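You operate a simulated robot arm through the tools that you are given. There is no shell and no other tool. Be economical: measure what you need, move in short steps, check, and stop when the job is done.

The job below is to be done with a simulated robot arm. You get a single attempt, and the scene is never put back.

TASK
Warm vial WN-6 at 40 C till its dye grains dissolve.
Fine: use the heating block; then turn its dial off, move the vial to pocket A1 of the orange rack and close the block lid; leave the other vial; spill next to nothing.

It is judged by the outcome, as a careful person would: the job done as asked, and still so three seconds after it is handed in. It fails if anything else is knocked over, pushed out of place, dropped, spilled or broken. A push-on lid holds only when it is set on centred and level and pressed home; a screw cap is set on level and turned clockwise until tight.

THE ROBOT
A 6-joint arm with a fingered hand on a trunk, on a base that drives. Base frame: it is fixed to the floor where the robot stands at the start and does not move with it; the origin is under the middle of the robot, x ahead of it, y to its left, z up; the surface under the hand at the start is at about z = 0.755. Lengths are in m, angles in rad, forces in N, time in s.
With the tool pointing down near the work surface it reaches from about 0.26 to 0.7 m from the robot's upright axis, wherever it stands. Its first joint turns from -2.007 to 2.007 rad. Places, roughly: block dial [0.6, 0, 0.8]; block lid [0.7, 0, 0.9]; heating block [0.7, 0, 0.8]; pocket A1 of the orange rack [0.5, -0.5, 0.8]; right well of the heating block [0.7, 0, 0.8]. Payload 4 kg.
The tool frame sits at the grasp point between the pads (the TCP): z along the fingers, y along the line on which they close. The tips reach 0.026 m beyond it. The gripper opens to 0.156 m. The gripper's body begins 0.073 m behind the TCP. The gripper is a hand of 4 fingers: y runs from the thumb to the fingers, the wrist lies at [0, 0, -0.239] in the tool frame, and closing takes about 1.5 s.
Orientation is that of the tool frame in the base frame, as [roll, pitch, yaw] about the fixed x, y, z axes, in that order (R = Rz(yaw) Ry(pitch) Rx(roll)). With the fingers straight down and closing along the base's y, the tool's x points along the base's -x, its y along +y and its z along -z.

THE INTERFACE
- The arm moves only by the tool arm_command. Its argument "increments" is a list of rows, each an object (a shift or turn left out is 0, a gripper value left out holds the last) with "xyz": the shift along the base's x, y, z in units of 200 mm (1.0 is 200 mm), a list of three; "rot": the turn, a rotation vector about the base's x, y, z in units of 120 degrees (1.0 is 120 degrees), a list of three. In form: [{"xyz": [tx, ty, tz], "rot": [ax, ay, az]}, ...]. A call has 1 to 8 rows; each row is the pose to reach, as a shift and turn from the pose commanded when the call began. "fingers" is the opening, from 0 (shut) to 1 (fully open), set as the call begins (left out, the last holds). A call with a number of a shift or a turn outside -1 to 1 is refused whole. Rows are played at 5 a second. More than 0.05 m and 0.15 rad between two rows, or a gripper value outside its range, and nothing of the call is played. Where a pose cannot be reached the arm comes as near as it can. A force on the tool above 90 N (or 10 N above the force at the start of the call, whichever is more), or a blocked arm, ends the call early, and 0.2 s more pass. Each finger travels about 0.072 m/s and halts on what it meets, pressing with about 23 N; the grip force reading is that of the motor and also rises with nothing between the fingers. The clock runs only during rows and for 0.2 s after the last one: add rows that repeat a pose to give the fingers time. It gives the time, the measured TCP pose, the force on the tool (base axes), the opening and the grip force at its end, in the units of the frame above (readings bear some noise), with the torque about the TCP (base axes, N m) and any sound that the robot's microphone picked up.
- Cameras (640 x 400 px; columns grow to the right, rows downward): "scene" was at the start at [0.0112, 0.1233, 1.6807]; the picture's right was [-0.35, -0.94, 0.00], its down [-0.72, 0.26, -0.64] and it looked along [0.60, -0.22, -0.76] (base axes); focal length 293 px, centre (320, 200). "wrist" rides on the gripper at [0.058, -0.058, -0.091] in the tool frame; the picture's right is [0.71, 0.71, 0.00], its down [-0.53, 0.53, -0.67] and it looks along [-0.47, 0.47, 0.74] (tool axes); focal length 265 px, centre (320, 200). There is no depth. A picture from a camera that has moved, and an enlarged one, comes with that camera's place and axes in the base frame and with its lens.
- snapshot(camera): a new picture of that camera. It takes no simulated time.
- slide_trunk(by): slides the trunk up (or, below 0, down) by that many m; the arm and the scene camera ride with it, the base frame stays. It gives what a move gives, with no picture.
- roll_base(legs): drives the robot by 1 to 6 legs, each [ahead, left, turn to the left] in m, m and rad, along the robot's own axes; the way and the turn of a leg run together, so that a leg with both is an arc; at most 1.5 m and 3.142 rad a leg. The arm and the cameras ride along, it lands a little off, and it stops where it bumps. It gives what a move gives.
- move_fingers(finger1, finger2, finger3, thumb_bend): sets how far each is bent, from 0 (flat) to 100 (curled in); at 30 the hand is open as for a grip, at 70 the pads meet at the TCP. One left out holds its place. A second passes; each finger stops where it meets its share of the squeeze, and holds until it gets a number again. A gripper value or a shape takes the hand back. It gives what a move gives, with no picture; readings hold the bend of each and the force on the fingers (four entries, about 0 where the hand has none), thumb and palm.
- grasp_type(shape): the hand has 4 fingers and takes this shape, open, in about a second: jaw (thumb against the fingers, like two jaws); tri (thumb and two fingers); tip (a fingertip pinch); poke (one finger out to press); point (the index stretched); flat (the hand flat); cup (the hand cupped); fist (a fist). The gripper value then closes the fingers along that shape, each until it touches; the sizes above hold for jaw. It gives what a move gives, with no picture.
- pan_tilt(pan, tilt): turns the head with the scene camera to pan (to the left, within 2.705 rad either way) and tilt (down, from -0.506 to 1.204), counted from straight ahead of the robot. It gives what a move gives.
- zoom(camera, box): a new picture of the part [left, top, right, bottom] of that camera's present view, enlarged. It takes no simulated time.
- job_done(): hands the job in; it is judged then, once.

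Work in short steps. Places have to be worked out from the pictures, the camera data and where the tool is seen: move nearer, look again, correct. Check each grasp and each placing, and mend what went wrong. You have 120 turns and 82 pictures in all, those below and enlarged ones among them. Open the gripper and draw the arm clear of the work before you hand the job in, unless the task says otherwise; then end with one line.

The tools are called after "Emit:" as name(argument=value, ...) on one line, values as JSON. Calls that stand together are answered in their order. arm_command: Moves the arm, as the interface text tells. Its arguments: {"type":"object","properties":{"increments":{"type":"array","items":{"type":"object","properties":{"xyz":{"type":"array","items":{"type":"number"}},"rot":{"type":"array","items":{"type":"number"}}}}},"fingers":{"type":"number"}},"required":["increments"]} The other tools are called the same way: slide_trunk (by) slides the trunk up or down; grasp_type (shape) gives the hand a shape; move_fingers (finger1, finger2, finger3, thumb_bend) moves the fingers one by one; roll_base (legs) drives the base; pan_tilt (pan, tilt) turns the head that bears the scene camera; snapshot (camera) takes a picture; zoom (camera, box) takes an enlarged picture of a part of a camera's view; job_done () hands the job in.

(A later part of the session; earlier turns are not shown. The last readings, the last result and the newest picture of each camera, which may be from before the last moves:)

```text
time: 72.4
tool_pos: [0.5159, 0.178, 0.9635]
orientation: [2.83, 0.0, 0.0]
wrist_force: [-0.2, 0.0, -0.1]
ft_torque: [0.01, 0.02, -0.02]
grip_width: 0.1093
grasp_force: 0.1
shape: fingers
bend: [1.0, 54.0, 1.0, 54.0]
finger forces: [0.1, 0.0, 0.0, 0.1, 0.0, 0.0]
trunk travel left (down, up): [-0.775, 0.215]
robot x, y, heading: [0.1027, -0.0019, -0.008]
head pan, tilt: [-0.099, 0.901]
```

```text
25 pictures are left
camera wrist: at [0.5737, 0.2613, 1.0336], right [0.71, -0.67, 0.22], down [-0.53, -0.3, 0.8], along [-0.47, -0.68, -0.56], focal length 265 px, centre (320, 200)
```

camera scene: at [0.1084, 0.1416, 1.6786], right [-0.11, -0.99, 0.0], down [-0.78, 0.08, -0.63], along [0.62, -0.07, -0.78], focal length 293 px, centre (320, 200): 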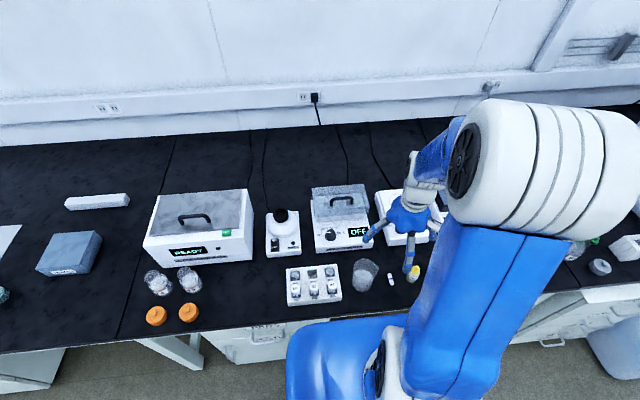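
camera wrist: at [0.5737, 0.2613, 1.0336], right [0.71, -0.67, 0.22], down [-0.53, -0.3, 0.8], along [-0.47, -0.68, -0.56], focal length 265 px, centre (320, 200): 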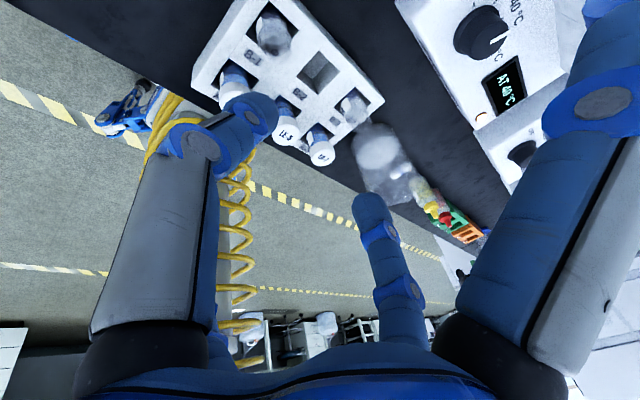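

The display now says AT 40 °C. I'll descend with the lean onto WN-6, aiming the pads just below its rim, stopping short first.

Emit:
arm_command(increments=[{"xyz": [0, 0.027, -0.12]}, {"xyz": [0, 0.027, -0.24]}, {"xyz": [0, 0.027, -0.36]}, {"xyz": [0, 0.027, -0.47]}, {"xyz": [0, 0.027, -0.56]}, {"xyz": [0, 0.027, -0.56]}])

Emit:
snapshot(camera="wrist")

Emit:
zoom(camera="scene", box=[250, 200, 350, 300])

```text
time: 73.8
tool_pos: [0.5149, 0.183, 0.8512]
orientation: [2.831, -0.001, 0.0]
wrist_force: [0.4, -0.3, 0.1]
ft_torque: [-0.02, -0.01, 0.01]
grip_width: 0.1093
grasp_force: 0.0
shape: fingers
bend: [1.0, 54.0, 1.0, 54.0]
finger forces: [0.1, 0.0, 0.1, 0.1, 0.0, 0.1]
trunk travel left (down, up): [-0.775, 0.215]
robot x, y, heading: [0.1011, -0.0018, -0.006]
head pan, tilt: [-0.099, 0.901]
```

```text
24 pictures are left
camera wrist: at [0.5736, 0.2667, 0.9216], right [0.71, -0.67, 0.22], down [-0.53, -0.3, 0.8], along [-0.47, -0.68, -0.56], focal length 265 px, centre (320, 200)
```

wrist: 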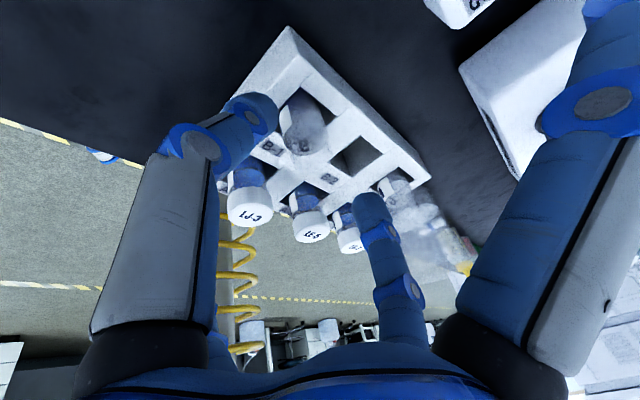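

```text
4.00 times, centred on (300, 250) of scene
camera zoom: at [0.1147, 0.1413, 1.6785], right [-0.11, -0.99, 0.0], down [-0.78, 0.08, -0.62], along [0.62, -0.07, -0.78], focal length 1172 px, centre (400, 0)
```

zoom: 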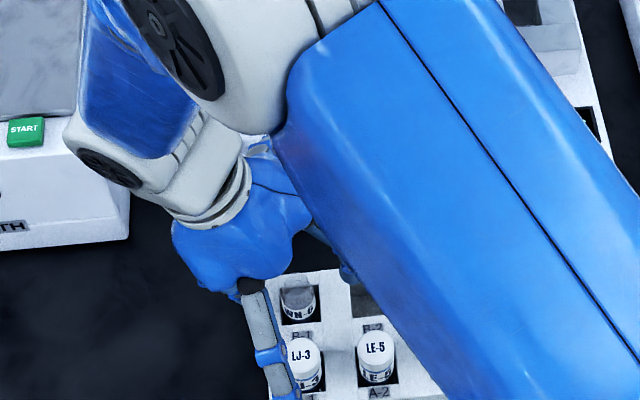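

I'll enlarge the wrist view to check where the rim sits between thumb and finger.

Emit:
zoom(camera="wrist", box=[200, 60, 420, 230])

```text
2.35 times, centred on (310, 145) of wrist
camera zoom: at [0.5736, 0.2667, 0.9216], right [0.71, -0.67, 0.22], down [-0.53, -0.3, 0.8], along [-0.47, -0.68, -0.56], focal length 624 px, centre (344, 329)
```

zoom: 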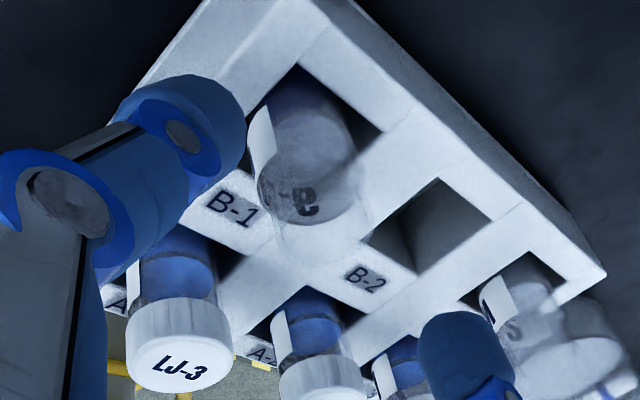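

The rim centre projects at ~(310,160), where I expected it. I'll lower 15 mm and close the pinch.

Emit:
arm_command(increments=[{"xyz": [0, 0.005, -0.03]}, {"xyz": [0, 0.005, -0.06]}, {"xyz": [0, 0.005, -0.08]}, {"xyz": [0, 0.005, -0.08]}])

Emit:
move_fingers(finger2=62, thumb_bend=62)

Emit:
move_fingers(finger2=74, thumb_bend=74)

Emit:
zoom(camera="wrist", box=[200, 60, 420, 230])

```text
time: 74.8
tool_pos: [0.5159, 0.1853, 0.836]
orientation: [2.83, -0.001, -0.001]
wrist_force: [-0.5, 0.4, 0.6]
ft_torque: [-0.03, 0.03, 0.01]
grip_width: 0.1092
grasp_force: 0.1
shape: fingers
bend: [1.0, 54.0, 1.0, 54.0]
finger forces: [0.0, 0.0, 0.0, 0.0, 0.0, 0.0]
trunk travel left (down, up): [-0.775, 0.215]
robot x, y, heading: [0.0995, -0.0009, -0.009]
head pan, tilt: [-0.099, 0.901]
```

```text
time: 75.8
tool_pos: [0.5159, 0.1864, 0.8364]
orientation: [2.828, 0.001, 0.0]
wrist_force: [-0.5, 0.5, -0.7]
ft_torque: [-0.03, -0.02, 0.02]
grip_width: 0.1046
grasp_force: 0.1
shape: fingers
bend: [1.0, 62.0, 1.0, 62.0]
finger forces: [0.0, 0.0, 0.1, 0.1, 0.1, 0.0]
trunk travel left (down, up): [-0.775, 0.215]
robot x, y, heading: [0.0998, -0.0001, -0.007]
head pan, tilt: [-0.099, 0.901]
```

```text
time: 76.8
tool_pos: [0.5153, 0.1858, 0.8357]
orientation: [2.829, 0.0, 0.0]
wrist_force: [-0.2, 3.5, 0.0]
ft_torque: [0.15, 0.0, 0.0]
grip_width: 0.1031
grasp_force: 10.0
shape: fingers
bend: [1.0, 62.0, 1.0, 68.0]
finger forces: [0.0, 8.1, 0.0, 0.1, 11.1, 0.1]
trunk travel left (down, up): [-0.775, 0.215]
robot x, y, heading: [0.0996, -0.0012, -0.01]
head pan, tilt: [-0.099, 0.901]
```

```text
2.35 times, centred on (310, 145) of wrist
camera zoom: at [0.5737, 0.2692, 0.9054], right [0.71, -0.67, 0.22], down [-0.53, -0.3, 0.8], along [-0.47, -0.68, -0.56], focal length 624 px, centre (344, 329)
```

zoom: 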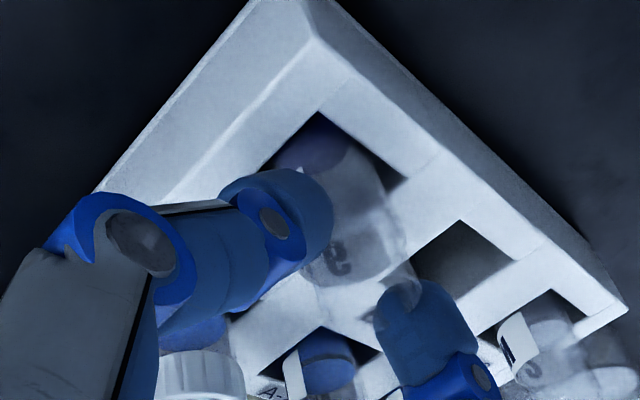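

Both digits hold it (8 and 11 N) with a small side load. I'll relieve that by shifting 3 mm to -y, then lift straight up.

Emit:
arm_command(increments=[{"xyz": [0, -0.015, 0]}, {"xyz": [0, -0.015, 0.04]}, {"xyz": [0, -0.015, 0.12]}, {"xyz": [0, -0.015, 0.22]}, {"xyz": [0, -0.015, 0.34]}, {"xyz": [0, -0.015, 0.46]}, {"xyz": [0, -0.015, 0.58]}, {"xyz": [0, -0.015, 0.66]}])

Emit:
snapshot(camera="wrist")

```text
time: 78.6
tool_pos: [0.5152, 0.1838, 0.9698]
orientation: [2.83, 0.0, 0.001]
wrist_force: [-0.6, -0.1, -0.6]
ft_torque: [0.02, -0.02, 0.0]
grip_width: 0.1026
grasp_force: 8.2
shape: fingers
bend: [1.0, 62.0, 1.0, 68.0]
finger forces: [0.0, 8.3, 0.0, 0.0, 8.1, 0.0]
trunk travel left (down, up): [-0.775, 0.215]
robot x, y, heading: [0.1016, 0.0014, -0.009]
head pan, tilt: [-0.099, 0.901]
```

```text
20 pictures are left
camera wrist: at [0.5731, 0.266, 1.039], right [0.71, -0.67, 0.22], down [-0.53, -0.3, 0.8], along [-0.47, -0.68, -0.56], focal length 265 px, centre (320, 200)
```

wrist: 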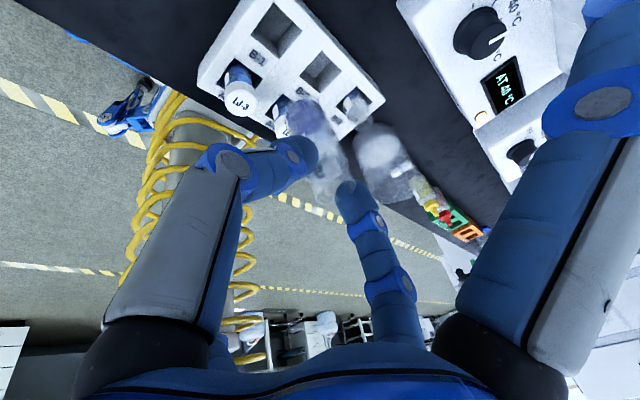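

WN-6 is held upright with balanced 8 N. I'll carry it smoothly towards the right well while turning the hand 90° about the vertical, so the lean points away from the lid.

Emit:
arm_command(increments=[{"xyz": [0.03, -0.03, 0.05], "rot": [0, 0, 0.047]}, {"xyz": [0.08, -0.09, 0.075], "rot": [0, 0, 0.094]}, {"xyz": [0.14, -0.16, 0.075], "rot": [0, 0, 0.141]}, {"xyz": [0.2, -0.23, 0.075], "rot": [0, 0, 0.188]}, {"xyz": [0.27, -0.3, 0.075], "rot": [0, 0, 0.235]}, {"xyz": [0.33, -0.37, 0.075], "rot": [0, 0, 0.282]}, {"xyz": [0.4, -0.45, 0.075], "rot": [0, 0, 0.329]}, {"xyz": [0.46, -0.52, 0.075], "rot": [0, 0, 0.376]}])

Emit:
arm_command(increments=[{"xyz": [0.06, -0.07, 0], "rot": [0, 0, 0.047]}, {"xyz": [0.13, -0.15, 0], "rot": [0, 0, 0.094]}, {"xyz": [0.2, -0.22, 0], "rot": [0, 0, 0.141]}, {"xyz": [0.26, -0.29, 0], "rot": [0, 0, 0.188]}, {"xyz": [0.33, -0.36, 0], "rot": [0, 0, 0.235]}, {"xyz": [0.39, -0.43, 0], "rot": [0, 0, 0.282]}, {"xyz": [0.44, -0.49, 0], "rot": [0, 0, 0.329]}, {"xyz": [0.465, -0.52, 0], "rot": [0, 0, 0.374]}])

Emit:
snapshot(camera="wrist")

```text
time: 80.4
tool_pos: [0.6061, 0.0784, 0.9832]
orientation: [2.828, -0.001, 0.788]
wrist_force: [-0.3, -0.4, 0.1]
ft_torque: [0.05, -0.01, -0.02]
grip_width: 0.1029
grasp_force: 7.9
shape: fingers
bend: [1.0, 62.0, 1.0, 68.0]
finger forces: [0.1, 8.1, 0.1, 0.1, 8.2, 0.0]
trunk travel left (down, up): [-0.775, 0.215]
robot x, y, heading: [0.0995, 0.0004, -0.009]
head pan, tilt: [-0.099, 0.901]
```

```text
time: 82.2
tool_pos: [0.7004, -0.0255, 0.9833]
orientation: [2.831, 0.0, 1.57]
wrist_force: [0.5, 0.3, 0.2]
ft_torque: [0.01, 0.03, 0.01]
grip_width: 0.1024
grasp_force: 7.9
shape: fingers
bend: [1.0, 62.0, 1.0, 68.0]
finger forces: [0.1, 8.0, 0.1, 0.0, 8.0, 0.1]
trunk travel left (down, up): [-0.775, 0.215]
robot x, y, heading: [0.1002, -0.0009, -0.004]
head pan, tilt: [-0.099, 0.901]
```

```text
19 pictures are left
camera wrist: at [0.6176, 0.0319, 1.0526], right [0.67, 0.71, 0.22], down [0.3, -0.53, 0.8], along [0.68, -0.47, -0.56], focal length 265 px, centre (320, 200)
```

wrist: 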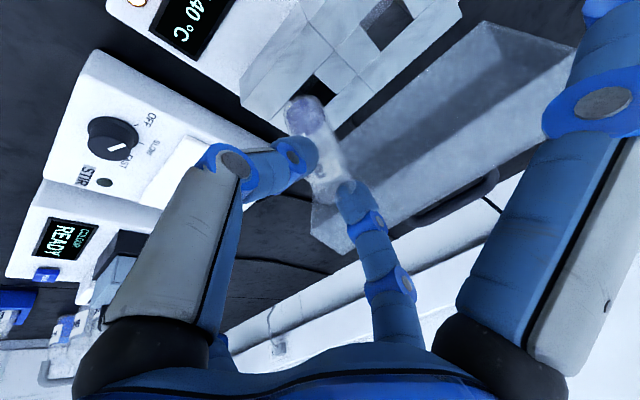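

I can see the vial's base and the right well just behind it. I'll enlarge to measure both.

Emit:
zoom(camera="wrist", box=[230, 0, 410, 210])

```text
1.90 times, centred on (320, 105) of wrist
camera zoom: at [0.6176, 0.0319, 1.0526], right [0.67, 0.71, 0.22], down [0.3, -0.53, 0.8], along [0.68, -0.47, -0.56], focal length 506 px, centre (320, 381)
```

zoom: 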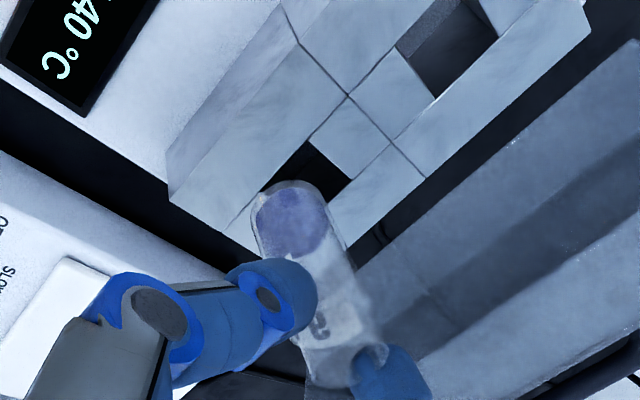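

The well centre is about [0.742, -0.030] and the vial's base is at [0.709, -0.025, 0.91]. I'll move 33 mm ahead and 5 mm right, and lower until the base is just above the block top.

Emit:
arm_command(increments=[{"xyz": [0.05, -0.01, 0]}, {"xyz": [0.11, -0.02, 0]}, {"xyz": [0.165, -0.025, 0]}, {"xyz": [0.165, -0.025, -0.06]}, {"xyz": [0.165, -0.025, -0.13]}, {"xyz": [0.165, -0.025, -0.2]}, {"xyz": [0.165, -0.025, -0.23]}, {"xyz": [0.165, -0.025, -0.23]}])

Emit:
zoom(camera="wrist", box=[230, 20, 410, 220])

```text
time: 84.0
tool_pos: [0.7328, -0.0305, 0.9372]
orientation: [2.828, 0.0, 1.571]
wrist_force: [0.8, -0.1, 0.6]
ft_torque: [0.04, 0.01, 0.02]
grip_width: 0.1026
grasp_force: 8.0
shape: fingers
bend: [1.0, 62.0, 1.0, 68.0]
finger forces: [0.1, 8.3, 0.1, 0.1, 8.4, 0.0]
trunk travel left (down, up): [-0.775, 0.215]
robot x, y, heading: [0.101, -0.0018, -0.007]
head pan, tilt: [-0.099, 0.901]
```

```text
2.00 times, centred on (320, 120) of wrist
camera zoom: at [0.6505, 0.0268, 1.0073], right [0.67, 0.71, 0.22], down [0.3, -0.53, 0.8], along [0.68, -0.47, -0.56], focal length 531 px, centre (320, 360)
```

zoom: 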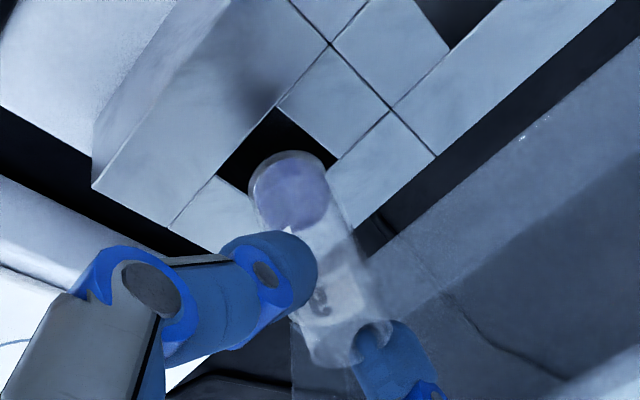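

The base sits almost over the well; by the geometry it needs about 2 mm more to -y. I'll correct that and lower 15 mm, watching for contact force.

Emit:
arm_command(increments=[{"xyz": [-0.003, -0.011, 0]}, {"xyz": [-0.003, -0.011, -0.025]}, {"xyz": [-0.003, -0.011, -0.05]}, {"xyz": [-0.003, -0.011, -0.075]}, {"xyz": [-0.003, -0.011, -0.075]}])

Emit:
zoom(camera="wrist", box=[230, 20, 410, 220])

```text
time: 85.2
tool_pos: [0.7306, -0.0322, 0.9234]
orientation: [2.828, 0.001, 1.571]
wrist_force: [0.0, 0.6, -0.6]
ft_torque: [-0.02, -0.01, 0.0]
grip_width: 0.1024
grasp_force: 8.8
shape: fingers
bend: [1.0, 62.0, 1.0, 68.0]
finger forces: [0.0, 8.3, 0.1, 0.0, 8.5, 0.0]
trunk travel left (down, up): [-0.775, 0.215]
robot x, y, heading: [0.0999, -0.0009, -0.009]
head pan, tilt: [-0.099, 0.901]
```

```text
2.00 times, centred on (320, 120) of wrist
camera zoom: at [0.6489, 0.0247, 0.9923], right [0.67, 0.71, 0.22], down [0.3, -0.53, 0.8], along [0.68, -0.47, -0.56], focal length 531 px, centre (320, 360)
```

zoom: 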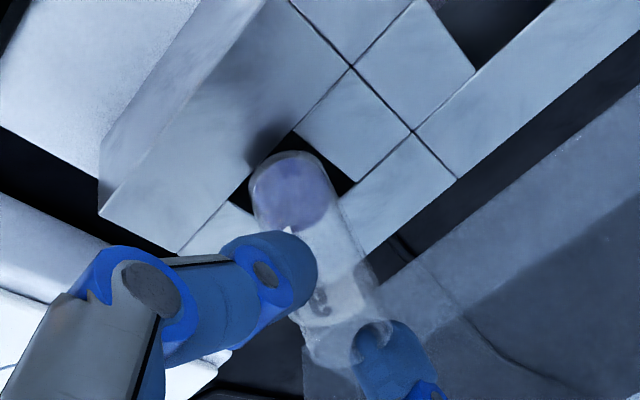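

Still no contact, and the base is slightly close to the well's front edge. I'll shift 2 mm ahead and lower in small steps.

Emit:
arm_command(increments=[{"xyz": [0.01, -0.003, 0]}, {"xyz": [0.01, -0.003, -0.02]}, {"xyz": [0.01, -0.003, -0.04]}, {"xyz": [0.01, -0.003, -0.06]}, {"xyz": [0.01, -0.003, -0.06]}])

```text
time: 86.4
tool_pos: [0.735, -0.0347, 0.9134]
orientation: [2.824, 0.001, 1.571]
wrist_force: [2.9, -1.1, 7.2]
ft_torque: [0.0, -0.16, -0.04]
grip_width: 0.1018
grasp_force: 9.4
shape: fingers
bend: [1.0, 60.0, 1.0, 72.0]
finger forces: [0.1, 9.6, 0.1, 0.1, 8.5, 0.1]
trunk travel left (down, up): [-0.775, 0.215]
robot x, y, heading: [0.1007, -0.0033, -0.008]
head pan, tilt: [-0.099, 0.901]
```

There is contact now: 7 N up and the grip shifted a little. I'll look before going on.

Emit:
zoom(camera="wrist", box=[230, 20, 410, 220])

```text
2.00 times, centred on (320, 120) of wrist
camera zoom: at [0.6518, 0.0243, 0.9813], right [0.67, 0.71, 0.22], down [0.29, -0.53, 0.8], along [0.68, -0.47, -0.56], focal length 531 px, centre (320, 360)
```

zoom: 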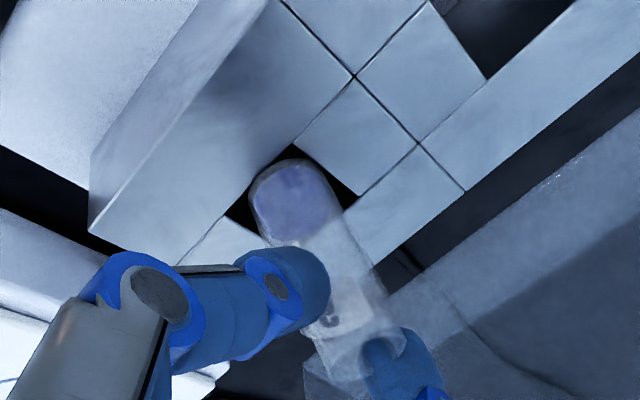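

The base is catching on the well's front edge. I'll lift 4 mm, move 3 mm ahead, and lower again.

Emit:
arm_command(increments=[{"xyz": [0, 0, 0.025]}, {"xyz": [0.008, 0, 0.025]}, {"xyz": [0.016, -0.004, 0.02]}, {"xyz": [0.016, -0.004, 0]}, {"xyz": [0.016, -0.004, -0.01]}, {"xyz": [0.016, -0.004, -0.02]}, {"xyz": [0.016, -0.004, -0.03]}])

Emit:
zoom(camera="wrist", box=[230, 20, 410, 220])

```text
time: 88.0
tool_pos: [0.738, -0.0343, 0.9059]
orientation: [2.826, 0.001, 1.569]
wrist_force: [4.7, -0.9, 11.4]
ft_torque: [-0.02, -0.18, -0.03]
grip_width: 0.1011
grasp_force: 11.1
shape: fingers
bend: [1.0, 58.0, 1.0, 74.0]
finger forces: [0.0, 11.0, 0.0, 0.1, 10.6, 0.0]
trunk travel left (down, up): [-0.775, 0.215]
robot x, y, heading: [0.0999, -0.0025, -0.015]
head pan, tilt: [-0.099, 0.901]
```

```text
2.00 times, centred on (320, 120) of wrist
camera zoom: at [0.655, 0.0239, 0.9753], right [0.67, 0.71, 0.22], down [0.29, -0.53, 0.8], along [0.68, -0.47, -0.56], focal length 531 px, centre (320, 360)
```

zoom: 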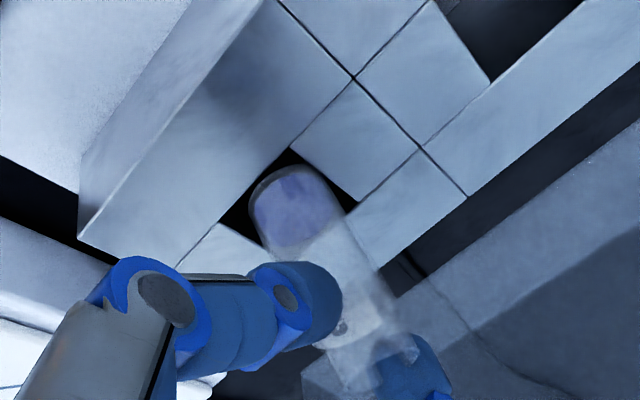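

The vial has rocked about 10° (rim towards the lid) as its base caught the front wall. I'll lift it 15 mm clear, tilt the hand back 10° to make it upright while keeping its base over the well, and look again.

Emit:
arm_command(increments=[{"xyz": [0, 0, 0.03]}, {"xyz": [0, 0, 0.06]}, {"xyz": [-0.012, 0, 0.085], "rot": [0, -0.02, 0]}, {"xyz": [-0.025, 0, 0.085], "rot": [0, -0.042, 0]}, {"xyz": [-0.038, 0, 0.085], "rot": [0, -0.063, 0]}, {"xyz": [-0.05, 0, 0.085], "rot": [0, -0.083, 0]}, {"xyz": [-0.05, 0, 0.085], "rot": [0, -0.083, 0]}])

Emit:
zoom(camera="wrist", box=[230, 20, 410, 220])

```text
time: 89.6
tool_pos: [0.7287, -0.0349, 0.922]
orientation: [2.657, 0.001, 1.567]
wrist_force: [-0.2, -1.0, -1.5]
ft_torque: [-0.01, 0.0, -0.03]
grip_width: 0.102
grasp_force: 7.4
shape: fingers
bend: [1.0, 61.0, 1.0, 69.0]
finger forces: [0.0, 7.8, 0.1, 0.0, 7.8, 0.0]
trunk travel left (down, up): [-0.775, 0.215]
robot x, y, heading: [0.098, 0.0021, -0.006]
head pan, tilt: [-0.099, 0.901]
```

```text
2.00 times, centred on (320, 120) of wrist
camera zoom: at [0.6343, 0.0239, 0.9762], right [0.63, 0.71, 0.33], down [0.15, -0.53, 0.84], along [0.76, -0.47, -0.44], focal length 531 px, centre (320, 360)
```

zoom: 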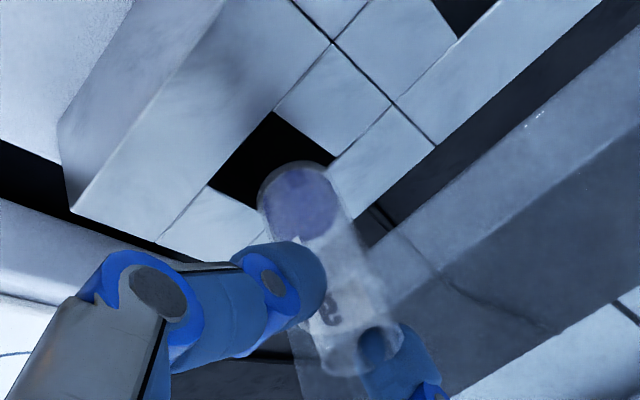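

The grip has sprung back to its original state, so I now judge the vial over-corrected by about 4–5°. I'll rotate back 4.5°, which also brings the base over the well centre, and view it.

Emit:
arm_command(increments=[{"rot": [0, 0.019, 0]}, {"rot": [0, 0.0375, 0]}, {"rot": [0, 0.0375, 0]}])

Emit:
zoom(camera="wrist", box=[230, 20, 410, 220])

```text
time: 90.4
tool_pos: [0.7265, -0.0328, 0.9224]
orientation: [2.736, -0.002, 1.571]
wrist_force: [-0.4, 0.1, -0.7]
ft_torque: [-0.01, -0.03, 0.0]
grip_width: 0.102
grasp_force: 8.2
shape: fingers
bend: [1.0, 61.0, 1.0, 69.0]
finger forces: [0.1, 7.9, 0.0, 0.0, 7.8, 0.0]
trunk travel left (down, up): [-0.775, 0.215]
robot x, y, heading: [0.0995, -0.0022, -0.008]
head pan, tilt: [-0.099, 0.901]
```

```text
2.00 times, centred on (320, 120) of wrist
camera zoom: at [0.638, 0.0242, 0.9827], right [0.65, 0.71, 0.28], down [0.22, -0.53, 0.82], along [0.73, -0.47, -0.5], focal length 531 px, centre (320, 360)
```

zoom: 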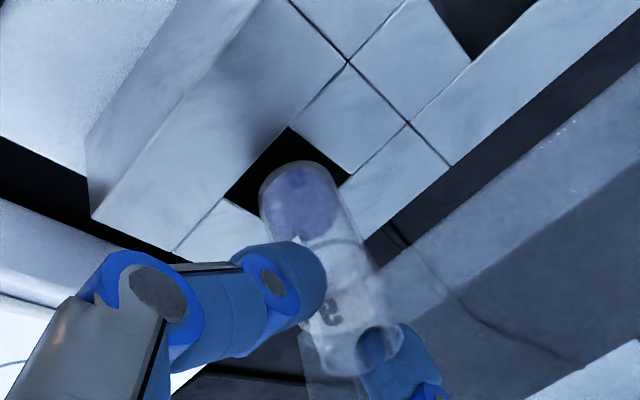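

The base is now about 8 mm above the block and 2–3 mm too far to +y. I'll shift -2.5 mm in y and -1 mm in x and lower gently.

Emit:
arm_command(increments=[{"xyz": [-0.005, -0.0125, 0]}, {"xyz": [-0.005, -0.0125, -0.02]}, {"xyz": [-0.005, -0.0125, -0.04]}, {"xyz": [-0.005, -0.0125, -0.055]}, {"xyz": [-0.005, -0.0125, -0.07]}, {"xyz": [-0.005, -0.0125, -0.07]}])

```text
time: 91.8
tool_pos: [0.7257, -0.0373, 0.9088]
orientation: [2.733, 0.0, 1.569]
wrist_force: [-0.2, -1.4, 9.7]
ft_torque: [-0.02, -0.19, -0.02]
grip_width: 0.1013
grasp_force: 9.8
shape: fingers
bend: [1.0, 59.0, 1.0, 73.0]
finger forces: [0.1, 10.7, 0.0, 0.1, 8.7, 0.1]
trunk travel left (down, up): [-0.775, 0.215]
robot x, y, heading: [0.1016, -0.0026, -0.008]
head pan, tilt: [-0.099, 0.901]
```

Contact again, but now near the middle of the vial's base, with almost no side force. I'll look.

Emit:
zoom(camera="wrist", box=[240, 40, 380, 200])

```text
2.50 times, centred on (310, 120) of wrist
camera zoom: at [0.6366, 0.021, 0.969], right [0.65, 0.71, 0.28], down [0.22, -0.53, 0.82], along [0.73, -0.47, -0.49], focal length 664 px, centre (345, 400)
```

zoom: 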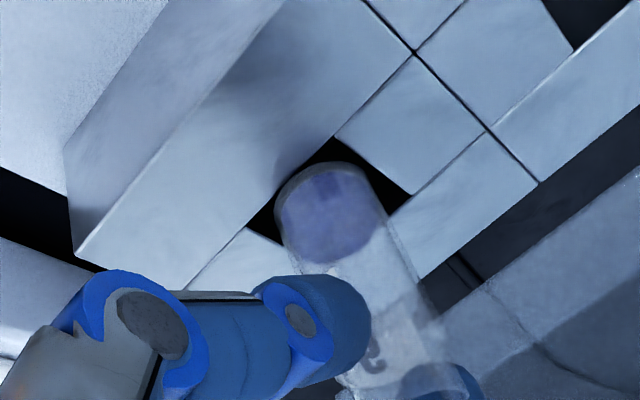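

Allowing for the foreshortened base ellipse, the base is still ~3 mm short of centre in x and ~2 mm off in y. I'll lift 6 mm, shift +3 mm x and -2 mm y, and lower again.

Emit:
arm_command(increments=[{"xyz": [0, 0, 0.03]}, {"xyz": [0.008, -0.005, 0.035]}, {"xyz": [0.016, -0.011, 0.035]}, {"xyz": [0.016, -0.011, 0.02]}, {"xyz": [0.016, -0.011, 0.005]}, {"xyz": [0.016, -0.011, -0.01]}, {"xyz": [0.016, -0.011, -0.01]}])

```text
time: 93.4
tool_pos: [0.7289, -0.0393, 0.9086]
orientation: [2.726, -0.001, 1.573]
wrist_force: [-3.1, -1.9, 22.7]
ft_torque: [-0.05, -0.49, -0.02]
grip_width: 0.1012
grasp_force: 14.7
shape: fingers
bend: [1.0, 60.0, 1.0, 73.0]
finger forces: [0.1, 17.1, 0.0, 0.1, 11.8, 0.1]
trunk travel left (down, up): [-0.775, 0.215]
robot x, y, heading: [0.1033, -0.0017, -0.011]
head pan, tilt: [-0.099, 0.901]
```

The contact now sits at the rear edge, which suggests the tilted base is already inside the well and the wall is wedging. I'll look to confirm.

Emit:
zoom(camera="wrist", box=[240, 40, 400, 220])

```text
2.22 times, centred on (320, 130) of wrist
camera zoom: at [0.6404, 0.0189, 0.9689], right [0.65, 0.71, 0.28], down [0.21, -0.53, 0.82], along [0.73, -0.47, -0.49], focal length 590 px, centre (320, 356)
```

zoom: 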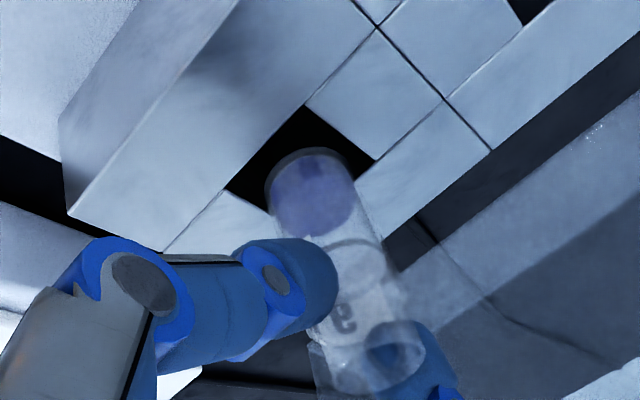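

The base is resting on the rear edge this time, about 2 mm too far in x. I'll lift 5 mm, shift -2 mm in x and lower once more.

Emit:
arm_command(increments=[{"xyz": [0, 0, 0.035]}, {"xyz": [-0.005, 0, 0.035]}, {"xyz": [-0.01, 0, 0.035]}, {"xyz": [-0.01, 0, 0.02]}, {"xyz": [-0.01, 0, 0.01]}, {"xyz": [-0.01, 0, 0.0]}, {"xyz": [-0.01, 0, 0.0]}])

```text
time: 95.0
tool_pos: [0.7265, -0.0394, 0.904]
orientation: [2.736, 0.001, 1.571]
wrist_force: [-0.5, 0.3, -0.5]
ft_torque: [-0.02, -0.01, 0.02]
grip_width: 0.1017
grasp_force: 8.8
shape: fingers
bend: [1.0, 61.0, 1.0, 69.0]
finger forces: [0.0, 9.3, 0.0, 0.1, 8.1, 0.1]
trunk travel left (down, up): [-0.775, 0.215]
robot x, y, heading: [0.096, 0.0, -0.008]
head pan, tilt: [-0.099, 0.901]
```

It is now lower than before with no force: the base has entered the well. I'll continue down in small steps.

Emit:
arm_command(increments=[{"xyz": [0, 0, -0.015]}, {"xyz": [0, 0, -0.03]}, {"xyz": [0, 0, -0.045]}, {"xyz": [0, 0, -0.06]}, {"xyz": [0, 0, -0.06]}])

```text
time: 96.2
tool_pos: [0.7273, -0.0381, 0.8925]
orientation: [2.734, -0.001, 1.57]
wrist_force: [0.0, -0.4, -1.2]
ft_torque: [0.0, -0.01, -0.01]
grip_width: 0.1021
grasp_force: 8.5
shape: fingers
bend: [1.0, 61.0, 1.0, 69.0]
finger forces: [0.1, 9.2, 0.0, 0.0, 7.9, 0.0]
trunk travel left (down, up): [-0.775, 0.215]
robot x, y, heading: [0.1, 0.0006, -0.002]
head pan, tilt: [-0.099, 0.901]
```

Still free. I'll lower 6 mm more, keeping the thumb tip above the block top.

Emit:
arm_command(increments=[{"xyz": [0, 0, -0.01]}, {"xyz": [0, 0, -0.02]}, {"xyz": [0, 0, -0.03]}, {"xyz": [0, 0, -0.03]}])

Emit:
zoom(camera="wrist", box=[220, 60, 420, 220])

```text
time: 97.2
tool_pos: [0.7276, -0.0392, 0.8874]
orientation: [2.737, 0.0, 1.572]
wrist_force: [0.4, 0.0, -0.6]
ft_torque: [-0.02, 0.03, 0.02]
grip_width: 0.1019
grasp_force: 8.7
shape: fingers
bend: [1.0, 61.0, 1.0, 69.0]
finger forces: [0.0, 9.3, 0.0, 0.0, 8.1, 0.1]
trunk travel left (down, up): [-0.775, 0.215]
robot x, y, heading: [0.099, 0.0017, -0.011]
head pan, tilt: [-0.099, 0.901]
```

```text
2.50 times, centred on (320, 140) of wrist
camera zoom: at [0.6383, 0.0195, 0.9486], right [0.65, 0.71, 0.28], down [0.22, -0.53, 0.82], along [0.73, -0.47, -0.5], focal length 664 px, centre (320, 350)
```

zoom: 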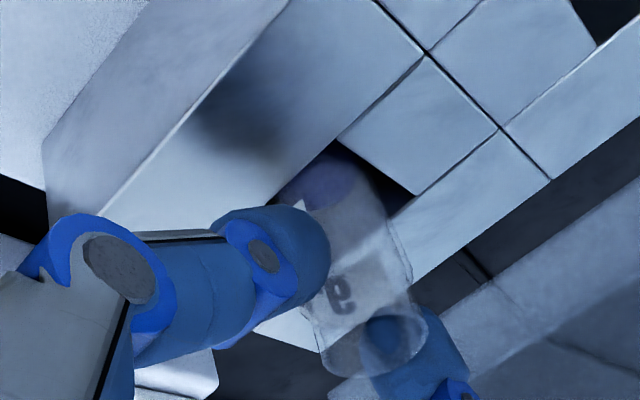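

The vial is well inside the pocket. I'll lower a further 5 mm, watching for it to seat.

Emit:
arm_command(increments=[{"xyz": [0, 0, -0.01]}, {"xyz": [0, 0, -0.02]}, {"xyz": [0, 0, -0.025]}, {"xyz": [0, 0, -0.025]}])

```text
time: 98.2
tool_pos: [0.7286, -0.0386, 0.883]
orientation: [2.735, 0.0, 1.572]
wrist_force: [-0.5, -0.1, -0.2]
ft_torque: [0.0, 0.0, -0.04]
grip_width: 0.1019
grasp_force: 8.7
shape: fingers
bend: [1.0, 61.0, 1.0, 69.0]
finger forces: [0.1, 9.1, 0.1, 0.0, 8.3, 0.1]
trunk travel left (down, up): [-0.775, 0.215]
robot x, y, heading: [0.098, -0.0014, -0.011]
head pan, tilt: [-0.099, 0.901]
```

Still free; I'll lower 4 mm more.

Emit:
arm_command(increments=[{"xyz": [0, 0, -0.01]}, {"xyz": [0, 0, -0.02]}, {"xyz": [0, 0, -0.02]}])

```text
time: 99.0
tool_pos: [0.7284, -0.0389, 0.8791]
orientation: [2.735, 0.001, 1.571]
wrist_force: [-1.0, 0.5, 0.8]
ft_torque: [0.03, 0.04, 0.01]
grip_width: 0.1017
grasp_force: 9.3
shape: fingers
bend: [1.0, 61.0, 1.0, 71.0]
finger forces: [0.0, 9.0, 0.1, 0.1, 8.5, 0.1]
trunk travel left (down, up): [-0.775, 0.215]
robot x, y, heading: [0.0993, -0.002, -0.009]
head pan, tilt: [-0.099, 0.901]
```

The thumb's bend changed a little, perhaps first contact. Another 3 mm.

Emit:
arm_command(increments=[{"xyz": [0, 0, -0.008]}, {"xyz": [0, 0, -0.015]}, {"xyz": [0, 0, -0.015]}])

```text
time: 99.8
tool_pos: [0.7278, -0.0389, 0.8751]
orientation: [2.736, -0.001, 1.569]
wrist_force: [-1.0, -0.2, 0.3]
ft_torque: [0.0, 0.05, -0.01]
grip_width: 0.1019
grasp_force: 9.0
shape: fingers
bend: [1.0, 61.0, 1.0, 71.0]
finger forces: [0.0, 8.9, 0.1, 0.0, 8.6, 0.0]
trunk travel left (down, up): [-0.775, 0.215]
robot x, y, heading: [0.0982, 0.0014, -0.008]
head pan, tilt: [-0.099, 0.901]
```

No seating force yet; 3 mm more.

Emit:
arm_command(increments=[{"xyz": [0, 0, -0.008]}, {"xyz": [0, 0, -0.015]}, {"xyz": [0, 0, -0.015]}])

Emit:
snapshot(camera="wrist")

```text
time: 100.6
tool_pos: [0.7273, -0.039, 0.8721]
orientation: [2.734, 0.001, 1.57]
wrist_force: [-0.9, 1.4, 4.3]
ft_torque: [0.02, 0.03, 0.02]
grip_width: 0.1019
grasp_force: 11.2
shape: fingers
bend: [1.0, 61.0, 1.0, 72.0]
finger forces: [0.0, 10.1, 0.0, 0.1, 12.9, 0.0]
trunk travel left (down, up): [-0.775, 0.215]
robot x, y, heading: [0.1035, -0.0019, -0.011]
head pan, tilt: [-0.099, 0.901]
```

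```text
8 pictures are left
camera wrist: at [0.639, 0.0188, 0.934], right [0.65, 0.71, 0.28], down [0.22, -0.53, 0.82], along [0.73, -0.47, -0.5], focal length 265 px, centre (320, 200)
```

wrist: 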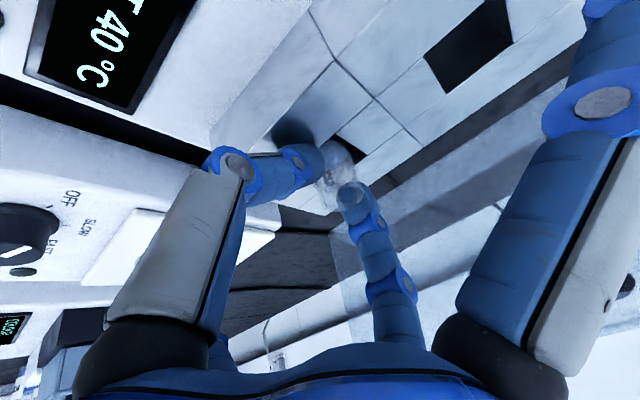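

Seating contact (4 N) came at ~43 mm depth, so the vial should be on the well floor. I'll release it gently and check the forces.

Emit:
move_fingers(finger2=54, thumb_bend=60)

Emit:
move_fingers(finger2=50, thumb_bend=54)

Emit:
zoom(camera="wrist", box=[240, 100, 440, 240])

```text
time: 101.6
tool_pos: [0.7279, -0.0386, 0.873]
orientation: [2.731, 0.0, 1.57]
wrist_force: [4.8, 0.2, 12.3]
ft_torque: [-0.01, -0.14, 0.01]
grip_width: 0.1017
grasp_force: 6.2
shape: fingers
bend: [1.0, 54.0, 1.0, 67.0]
finger forces: [0.0, 0.0, 0.1, 0.0, 12.3, 0.0]
trunk travel left (down, up): [-0.775, 0.215]
robot x, y, heading: [0.1026, -0.0037, -0.007]
head pan, tilt: [-0.099, 0.901]
```

```text
time: 102.6
tool_pos: [0.7279, -0.0384, 0.8728]
orientation: [2.732, 0.001, 1.568]
wrist_force: [5.8, -0.4, 18.0]
ft_torque: [-0.02, -0.24, -0.02]
grip_width: 0.1019
grasp_force: 9.6
shape: fingers
bend: [1.0, 50.0, 1.0, 64.0]
finger forces: [0.1, 0.0, 0.0, 0.1, 18.5, 0.0]
trunk travel left (down, up): [-0.775, 0.215]
robot x, y, heading: [0.0987, 0.0012, -0.009]
head pan, tilt: [-0.099, 0.901]
```

```text
2.86 times, centred on (340, 170) of wrist
camera zoom: at [0.6392, 0.0186, 0.9346], right [0.65, 0.71, 0.28], down [0.22, -0.53, 0.82], along [0.73, -0.47, -0.49], focal length 758 px, centre (263, 286)
```

zoom: 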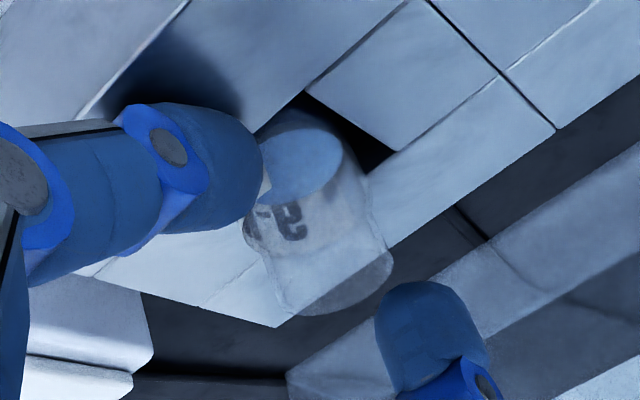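

The vial stands free in the well and only the thumb tip presses on the block top. I'll rise straight up clear of it.

Emit:
arm_command(increments=[{"xyz": [0, 0, 0.05]}, {"xyz": [0, 0, 0.1]}, {"xyz": [0, 0, 0.2]}, {"xyz": [0, 0, 0.35]}, {"xyz": [0, 0, 0.5]}, {"xyz": [0, 0, 0.6]}])

Emit:
zoom(camera="wrist", box=[180, 0, 420, 180])

```text
time: 104.0
tool_pos: [0.7272, -0.0402, 0.9927]
orientation: [2.735, 0.002, 1.571]
wrist_force: [0.2, -0.9, -0.7]
ft_torque: [0.02, 0.02, 0.03]
grip_width: 0.1091
grasp_force: 0.1
shape: fingers
bend: [1.0, 50.0, 1.0, 54.0]
finger forces: [0.1, 0.0, 0.0, 0.0, 0.0, 0.0]
trunk travel left (down, up): [-0.775, 0.215]
robot x, y, heading: [0.1003, -0.0027, -0.011]
head pan, tilt: [-0.099, 0.901]
```

```text
2.22 times, centred on (300, 90) of wrist
camera zoom: at [0.6383, 0.0179, 1.0546], right [0.65, 0.71, 0.28], down [0.22, -0.53, 0.82], along [0.73, -0.47, -0.5], focal length 590 px, centre (364, 444)
```

zoom: 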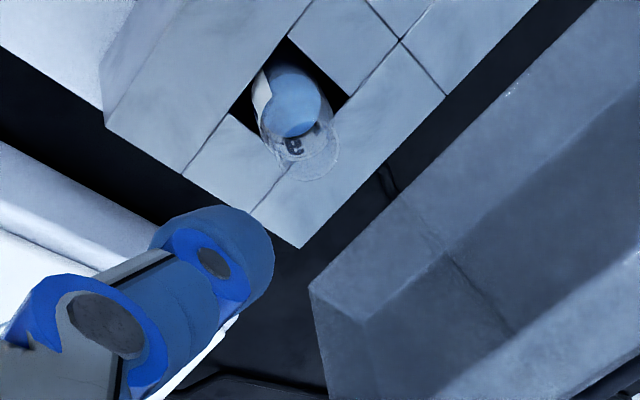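

WN-6 stands in the right well with uniform-looking blue liquid. While it warms I'll bring the hand vertical again and move above the dial at the same pose as before.

Emit:
arm_command(increments=[{"xyz": [-0.1, 0.1, 0.05], "rot": [0, 0.065, 0]}, {"xyz": [-0.2, 0.2, 0.05], "rot": [0, 0.13, 0]}, {"xyz": [-0.3, 0.3, 0.05], "rot": [0, 0.194, 0]}, {"xyz": [-0.4, 0.4, 0.0], "rot": [0, 0.194, 0]}, {"xyz": [-0.446, 0.44, -0.05], "rot": [0, 0.194, 0]}, {"xyz": [-0.446, 0.44, -0.05], "rot": [0, 0.194, 0]}])

Emit:
arm_command(increments=[{"rot": [0, 0, -0.06]}, {"rot": [0, 0, -0.12]}, {"rot": [0, 0, -0.166]}, {"rot": [0, 0, -0.166]}, {"rot": [0, 0, -0.166]}, {"rot": [0, 0, -0.166]}, {"rot": [0, 0, -0.166]}])

Emit:
move_fingers(finger1=46, finger2=46, finger3=46, thumb_bend=46)

Emit:
arm_command(increments=[{"xyz": [0, 0, 0]}, {"xyz": [0, 0, 0]}, {"xyz": [0, 0, 0]}, {"xyz": [0, 0, 0]}, {"xyz": [0, 0, 0]}, {"xyz": [0, 0, 0]}, {"xyz": [0, 0, 0]}, {"xyz": [0, 0, 0]}])

Emit:
arm_command(increments=[{"xyz": [0, 0, 0]}, {"xyz": [0, 0, 0]}, {"xyz": [0, 0, 0]}, {"xyz": [0, 0, 0]}, {"xyz": [0, 0, 0]}, {"xyz": [0, 0, 0]}, {"xyz": [0, 0, 0]}, {"xyz": [0, 0, 0]}])

Emit:
arm_command(increments=[{"xyz": [0, 0, 0]}, {"xyz": [0, 0, 0]}, {"xyz": [0, 0, 0]}, {"xyz": [0, 0, 0]}, {"xyz": [0, 0, 0]}, {"xyz": [0, 0, 0]}, {"xyz": [0, 0, 0]}, {"xyz": [0, 0, 0]}])

Emit:
arm_command(increments=[{"xyz": [0, 0, 0]}, {"xyz": [0, 0, 0]}, {"xyz": [0, 0, 0]}, {"xyz": [0, 0, 0]}, {"xyz": [0, 0, 0]}, {"xyz": [0, 0, 0]}, {"xyz": [0, 0, 0]}, {"xyz": [0, 0, 0]}])

Emit:
arm_command(increments=[{"xyz": [0, 0, 0]}, {"xyz": [0, 0, 0]}, {"xyz": [0, 0, 0]}, {"xyz": [0, 0, 0]}, {"xyz": [0, 0, 0]}, {"xyz": [0, 0, 0]}, {"xyz": [0, 0, 0]}, {"xyz": [0, 0, 0]}])

```text
time: 105.4
tool_pos: [0.637, 0.0488, 0.9816]
orientation: [3.14, 0.0, 1.57]
wrist_force: [0.5, -0.6, -0.2]
ft_torque: [0.01, -0.01, 0.0]
grip_width: 0.1093
grasp_force: 0.0
shape: fingers
bend: [1.0, 50.0, 1.0, 54.0]
finger forces: [0.1, 0.1, 0.0, 0.1, 0.1, 0.0]
trunk travel left (down, up): [-0.775, 0.215]
robot x, y, heading: [0.0997, 0.0018, -0.008]
head pan, tilt: [-0.099, 0.901]
```

```text
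time: 107.0
tool_pos: [0.6385, 0.0487, 0.9819]
orientation: [3.141, 0.0, 1.222]
wrist_force: [1.0, 0.5, -0.5]
ft_torque: [-0.01, 0.0, -0.01]
grip_width: 0.1091
grasp_force: 0.0
shape: fingers
bend: [1.0, 50.0, 1.0, 54.0]
finger forces: [0.0, 0.0, 0.0, 0.0, 0.0, 0.0]
trunk travel left (down, up): [-0.775, 0.215]
robot x, y, heading: [0.0994, 0.0013, -0.007]
head pan, tilt: [-0.099, 0.901]
```

```text
time: 108.0
tool_pos: [0.638, 0.049, 0.9808]
orientation: [3.141, 0.0, 1.222]
wrist_force: [-1.0, 0.0, 0.2]
ft_torque: [-0.01, 0.01, -0.01]
grip_width: 0.0625
grasp_force: 0.1
shape: fingers
bend: [46.0, 46.0, 46.0, 46.0]
finger forces: [0.0, 0.0, 0.1, 0.0, 0.0, 0.0]
trunk travel left (down, up): [-0.775, 0.215]
robot x, y, heading: [0.0965, -0.0025, -0.007]
head pan, tilt: [-0.099, 0.901]
```

```text
time: 109.8
tool_pos: [0.6377, 0.0492, 0.9809]
orientation: [3.14, 0.0, 1.222]
wrist_force: [0.2, 0.8, -0.1]
ft_torque: [-0.01, 0.02, 0.02]
grip_width: 0.0624
grasp_force: 0.0
shape: fingers
bend: [46.0, 46.0, 46.0, 46.0]
finger forces: [0.1, 0.0, 0.0, 0.1, 0.1, 0.1]
trunk travel left (down, up): [-0.775, 0.215]
robot x, y, heading: [0.1035, 0.0014, -0.004]
head pan, tilt: [-0.099, 0.901]
```

```text
time: 111.6
tool_pos: [0.6388, 0.0496, 0.9816]
orientation: [3.141, 0.0, 1.221]
wrist_force: [-1.5, 0.4, 0.5]
ft_torque: [0.01, 0.0, 0.01]
grip_width: 0.0624
grasp_force: 0.0
shape: fingers
bend: [46.0, 46.0, 46.0, 46.0]
finger forces: [0.0, 0.0, 0.1, 0.0, 0.1, 0.0]
trunk travel left (down, up): [-0.775, 0.215]
robot x, y, heading: [0.0987, 0.0013, -0.009]
head pan, tilt: [-0.099, 0.901]
```

```text
time: 113.4
tool_pos: [0.6382, 0.0486, 0.9814]
orientation: [-3.141, 0.0, 1.221]
wrist_force: [-0.1, 0.6, -0.2]
ft_torque: [0.0, -0.03, -0.04]
grip_width: 0.0625
grasp_force: 0.0
shape: fingers
bend: [46.0, 46.0, 46.0, 46.0]
finger forces: [0.0, 0.0, 0.0, 0.0, 0.1, 0.0]
trunk travel left (down, up): [-0.775, 0.215]
robot x, y, heading: [0.1027, -0.001, -0.01]
head pan, tilt: [-0.099, 0.901]
```

```text
time: 115.2
tool_pos: [0.6374, 0.0494, 0.9814]
orientation: [-3.141, 0.001, 1.22]
wrist_force: [-1.0, -0.8, 0.2]
ft_torque: [-0.01, 0.01, -0.02]
grip_width: 0.0625
grasp_force: 0.0
shape: fingers
bend: [46.0, 46.0, 46.0, 46.0]
finger forces: [0.1, 0.0, 0.0, 0.1, 0.1, 0.0]
trunk travel left (down, up): [-0.775, 0.215]
robot x, y, heading: [0.1043, -0.0007, -0.009]
head pan, tilt: [-0.099, 0.901]
```

```text
time: 117.0
tool_pos: [0.6382, 0.0489, 0.9822]
orientation: [-3.141, 0.0, 1.222]
wrist_force: [0.2, 0.2, 0.2]
ft_torque: [0.02, 0.01, 0.0]
grip_width: 0.0625
grasp_force: 0.0
shape: fingers
bend: [46.0, 46.0, 46.0, 46.0]
finger forces: [0.0, 0.1, 0.0, 0.0, 0.0, 0.0]
trunk travel left (down, up): [-0.775, 0.215]
robot x, y, heading: [0.0969, -0.0007, -0.009]
head pan, tilt: [-0.099, 0.901]
```

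The vial has been warming ~15 s. I'll enlarge the vial in its well to check the grains.

Emit:
zoom(camera="wrist", box=[320, 140, 420, 220])

```text
5.00 times, centred on (370, 180) of wrist
camera zoom: at [0.6042, 0.1235, 1.0734], right [0.91, 0.42, 0.0], down [0.31, -0.67, 0.67], along [0.28, -0.61, -0.74], focal length 1327 px, centre (70, 300)
```

zoom: 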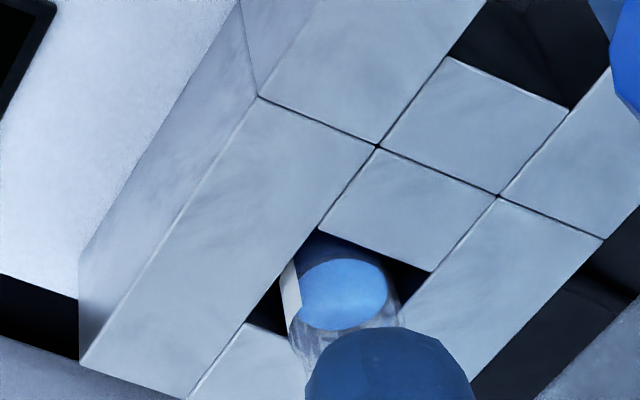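

The liquid is now a clear uniform bright blue, with no grain patch. I'll give it several more seconds, then descend on the dial at the earlier pose and grip it.

Emit:
arm_command(increments=[{"xyz": [0, 0, 0]}, {"xyz": [0, 0, 0]}, {"xyz": [0, 0, 0]}, {"xyz": [0, 0, 0]}, {"xyz": [0, 0, 0]}, {"xyz": [0, 0, 0]}, {"xyz": [0, 0, 0]}, {"xyz": [0, 0, 0]}])

Emit:
arm_command(increments=[{"xyz": [0, 0, 0]}, {"xyz": [0, 0, 0]}, {"xyz": [0, 0, 0]}, {"xyz": [0, 0, 0]}, {"xyz": [0, 0, 0]}, {"xyz": [0, 0, 0]}, {"xyz": [0, 0, 0]}, {"xyz": [0, 0, 0]}])

Emit:
arm_command(increments=[{"xyz": [0, 0, 0]}, {"xyz": [0, 0, 0]}, {"xyz": [0, 0, 0]}, {"xyz": [0, 0, 0]}, {"xyz": [0, 0, 0]}, {"xyz": [0, 0, 0]}, {"xyz": [0, 0, 0]}, {"xyz": [0, 0, 0]}])

Emit:
arm_command(increments=[{"xyz": [0, -0.005, -0.15]}, {"xyz": [0, -0.005, -0.3]}, {"xyz": [0, -0.005, -0.45]}, {"xyz": [0, -0.005, -0.58]}, {"xyz": [0, -0.005, -0.66]}, {"xyz": [0, -0.005, -0.69]}, {"xyz": [0, -0.005, -0.69]}])

Emit:
move_fingers(finger1=60, finger2=60, finger3=60, thumb_bend=60)

Emit:
move_fingers(finger1=74, finger2=74, finger3=74, thumb_bend=74)

```text
time: 118.8
tool_pos: [0.6389, 0.0488, 0.9819]
orientation: [-3.141, -0.001, 1.221]
wrist_force: [0.0, -0.4, -0.8]
ft_torque: [0.01, -0.01, 0.01]
grip_width: 0.0626
grasp_force: 0.1
shape: fingers
bend: [46.0, 46.0, 46.0, 46.0]
finger forces: [0.0, 0.1, 0.1, 0.0, 0.0, 0.0]
trunk travel left (down, up): [-0.775, 0.215]
robot x, y, heading: [0.1, -0.0045, -0.008]
head pan, tilt: [-0.099, 0.901]
```

```text
time: 120.6
tool_pos: [0.6373, 0.0491, 0.9819]
orientation: [-3.141, 0.0, 1.22]
wrist_force: [-0.2, 0.2, -0.1]
ft_torque: [0.01, -0.01, 0.02]
grip_width: 0.0624
grasp_force: 0.0
shape: fingers
bend: [46.0, 46.0, 46.0, 46.0]
finger forces: [0.1, 0.0, 0.0, 0.0, 0.0, 0.0]
trunk travel left (down, up): [-0.775, 0.215]
robot x, y, heading: [0.0988, 0.001, -0.007]
head pan, tilt: [-0.099, 0.901]
```

```text
time: 122.4
tool_pos: [0.6389, 0.0483, 0.9822]
orientation: [3.142, 0.0, 1.223]
wrist_force: [-0.4, -0.8, -0.2]
ft_torque: [0.01, 0.01, 0.0]
grip_width: 0.0627
grasp_force: 0.1
shape: fingers
bend: [46.0, 46.0, 46.0, 46.0]
finger forces: [0.0, 0.0, 0.0, 0.0, 0.1, 0.0]
trunk travel left (down, up): [-0.775, 0.215]
robot x, y, heading: [0.1007, -0.0009, -0.011]
head pan, tilt: [-0.099, 0.901]
```

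```text
time: 124.0
tool_pos: [0.6388, 0.0479, 0.8432]
orientation: [3.14, -0.001, 1.223]
wrist_force: [-2.1, 0.5, 0.2]
ft_torque: [0.03, 0.01, -0.02]
grip_width: 0.0625
grasp_force: 1.1
shape: fingers
bend: [46.0, 47.0, 46.0, 46.0]
finger forces: [0.1, 1.5, 0.0, 0.0, 0.0, 0.1]
trunk travel left (down, up): [-0.775, 0.215]
robot x, y, heading: [0.0999, -0.0007, -0.01]
head pan, tilt: [-0.099, 0.901]
```

```text
time: 125.0
tool_pos: [0.6379, 0.0478, 0.8427]
orientation: [-3.141, -0.001, 1.221]
wrist_force: [0.0, 0.0, 0.4]
ft_torque: [0.03, -0.02, 0.02]
grip_width: 0.0231
grasp_force: 0.0
shape: fingers
bend: [60.0, 60.0, 60.0, 60.0]
finger forces: [0.0, 0.0, 0.1, 0.1, 0.0, 0.1]
trunk travel left (down, up): [-0.775, 0.215]
robot x, y, heading: [0.102, 0.0005, -0.006]
head pan, tilt: [-0.099, 0.901]
```

```text
time: 126.0
tool_pos: [0.637, 0.0471, 0.8438]
orientation: [-3.141, 0.002, 1.222]
wrist_force: [-5.4, 1.9, -2.3]
ft_torque: [0.05, 0.06, 0.01]
grip_width: 0.017
grasp_force: 17.2
shape: fingers
bend: [62.0, 61.0, 63.0, 65.0]
finger forces: [7.3, 7.0, 6.6, 0.0, 14.2, 0.0]
trunk travel left (down, up): [-0.775, 0.215]
robot x, y, heading: [0.101, -0.0009, -0.01]
head pan, tilt: [-0.099, 0.901]
```

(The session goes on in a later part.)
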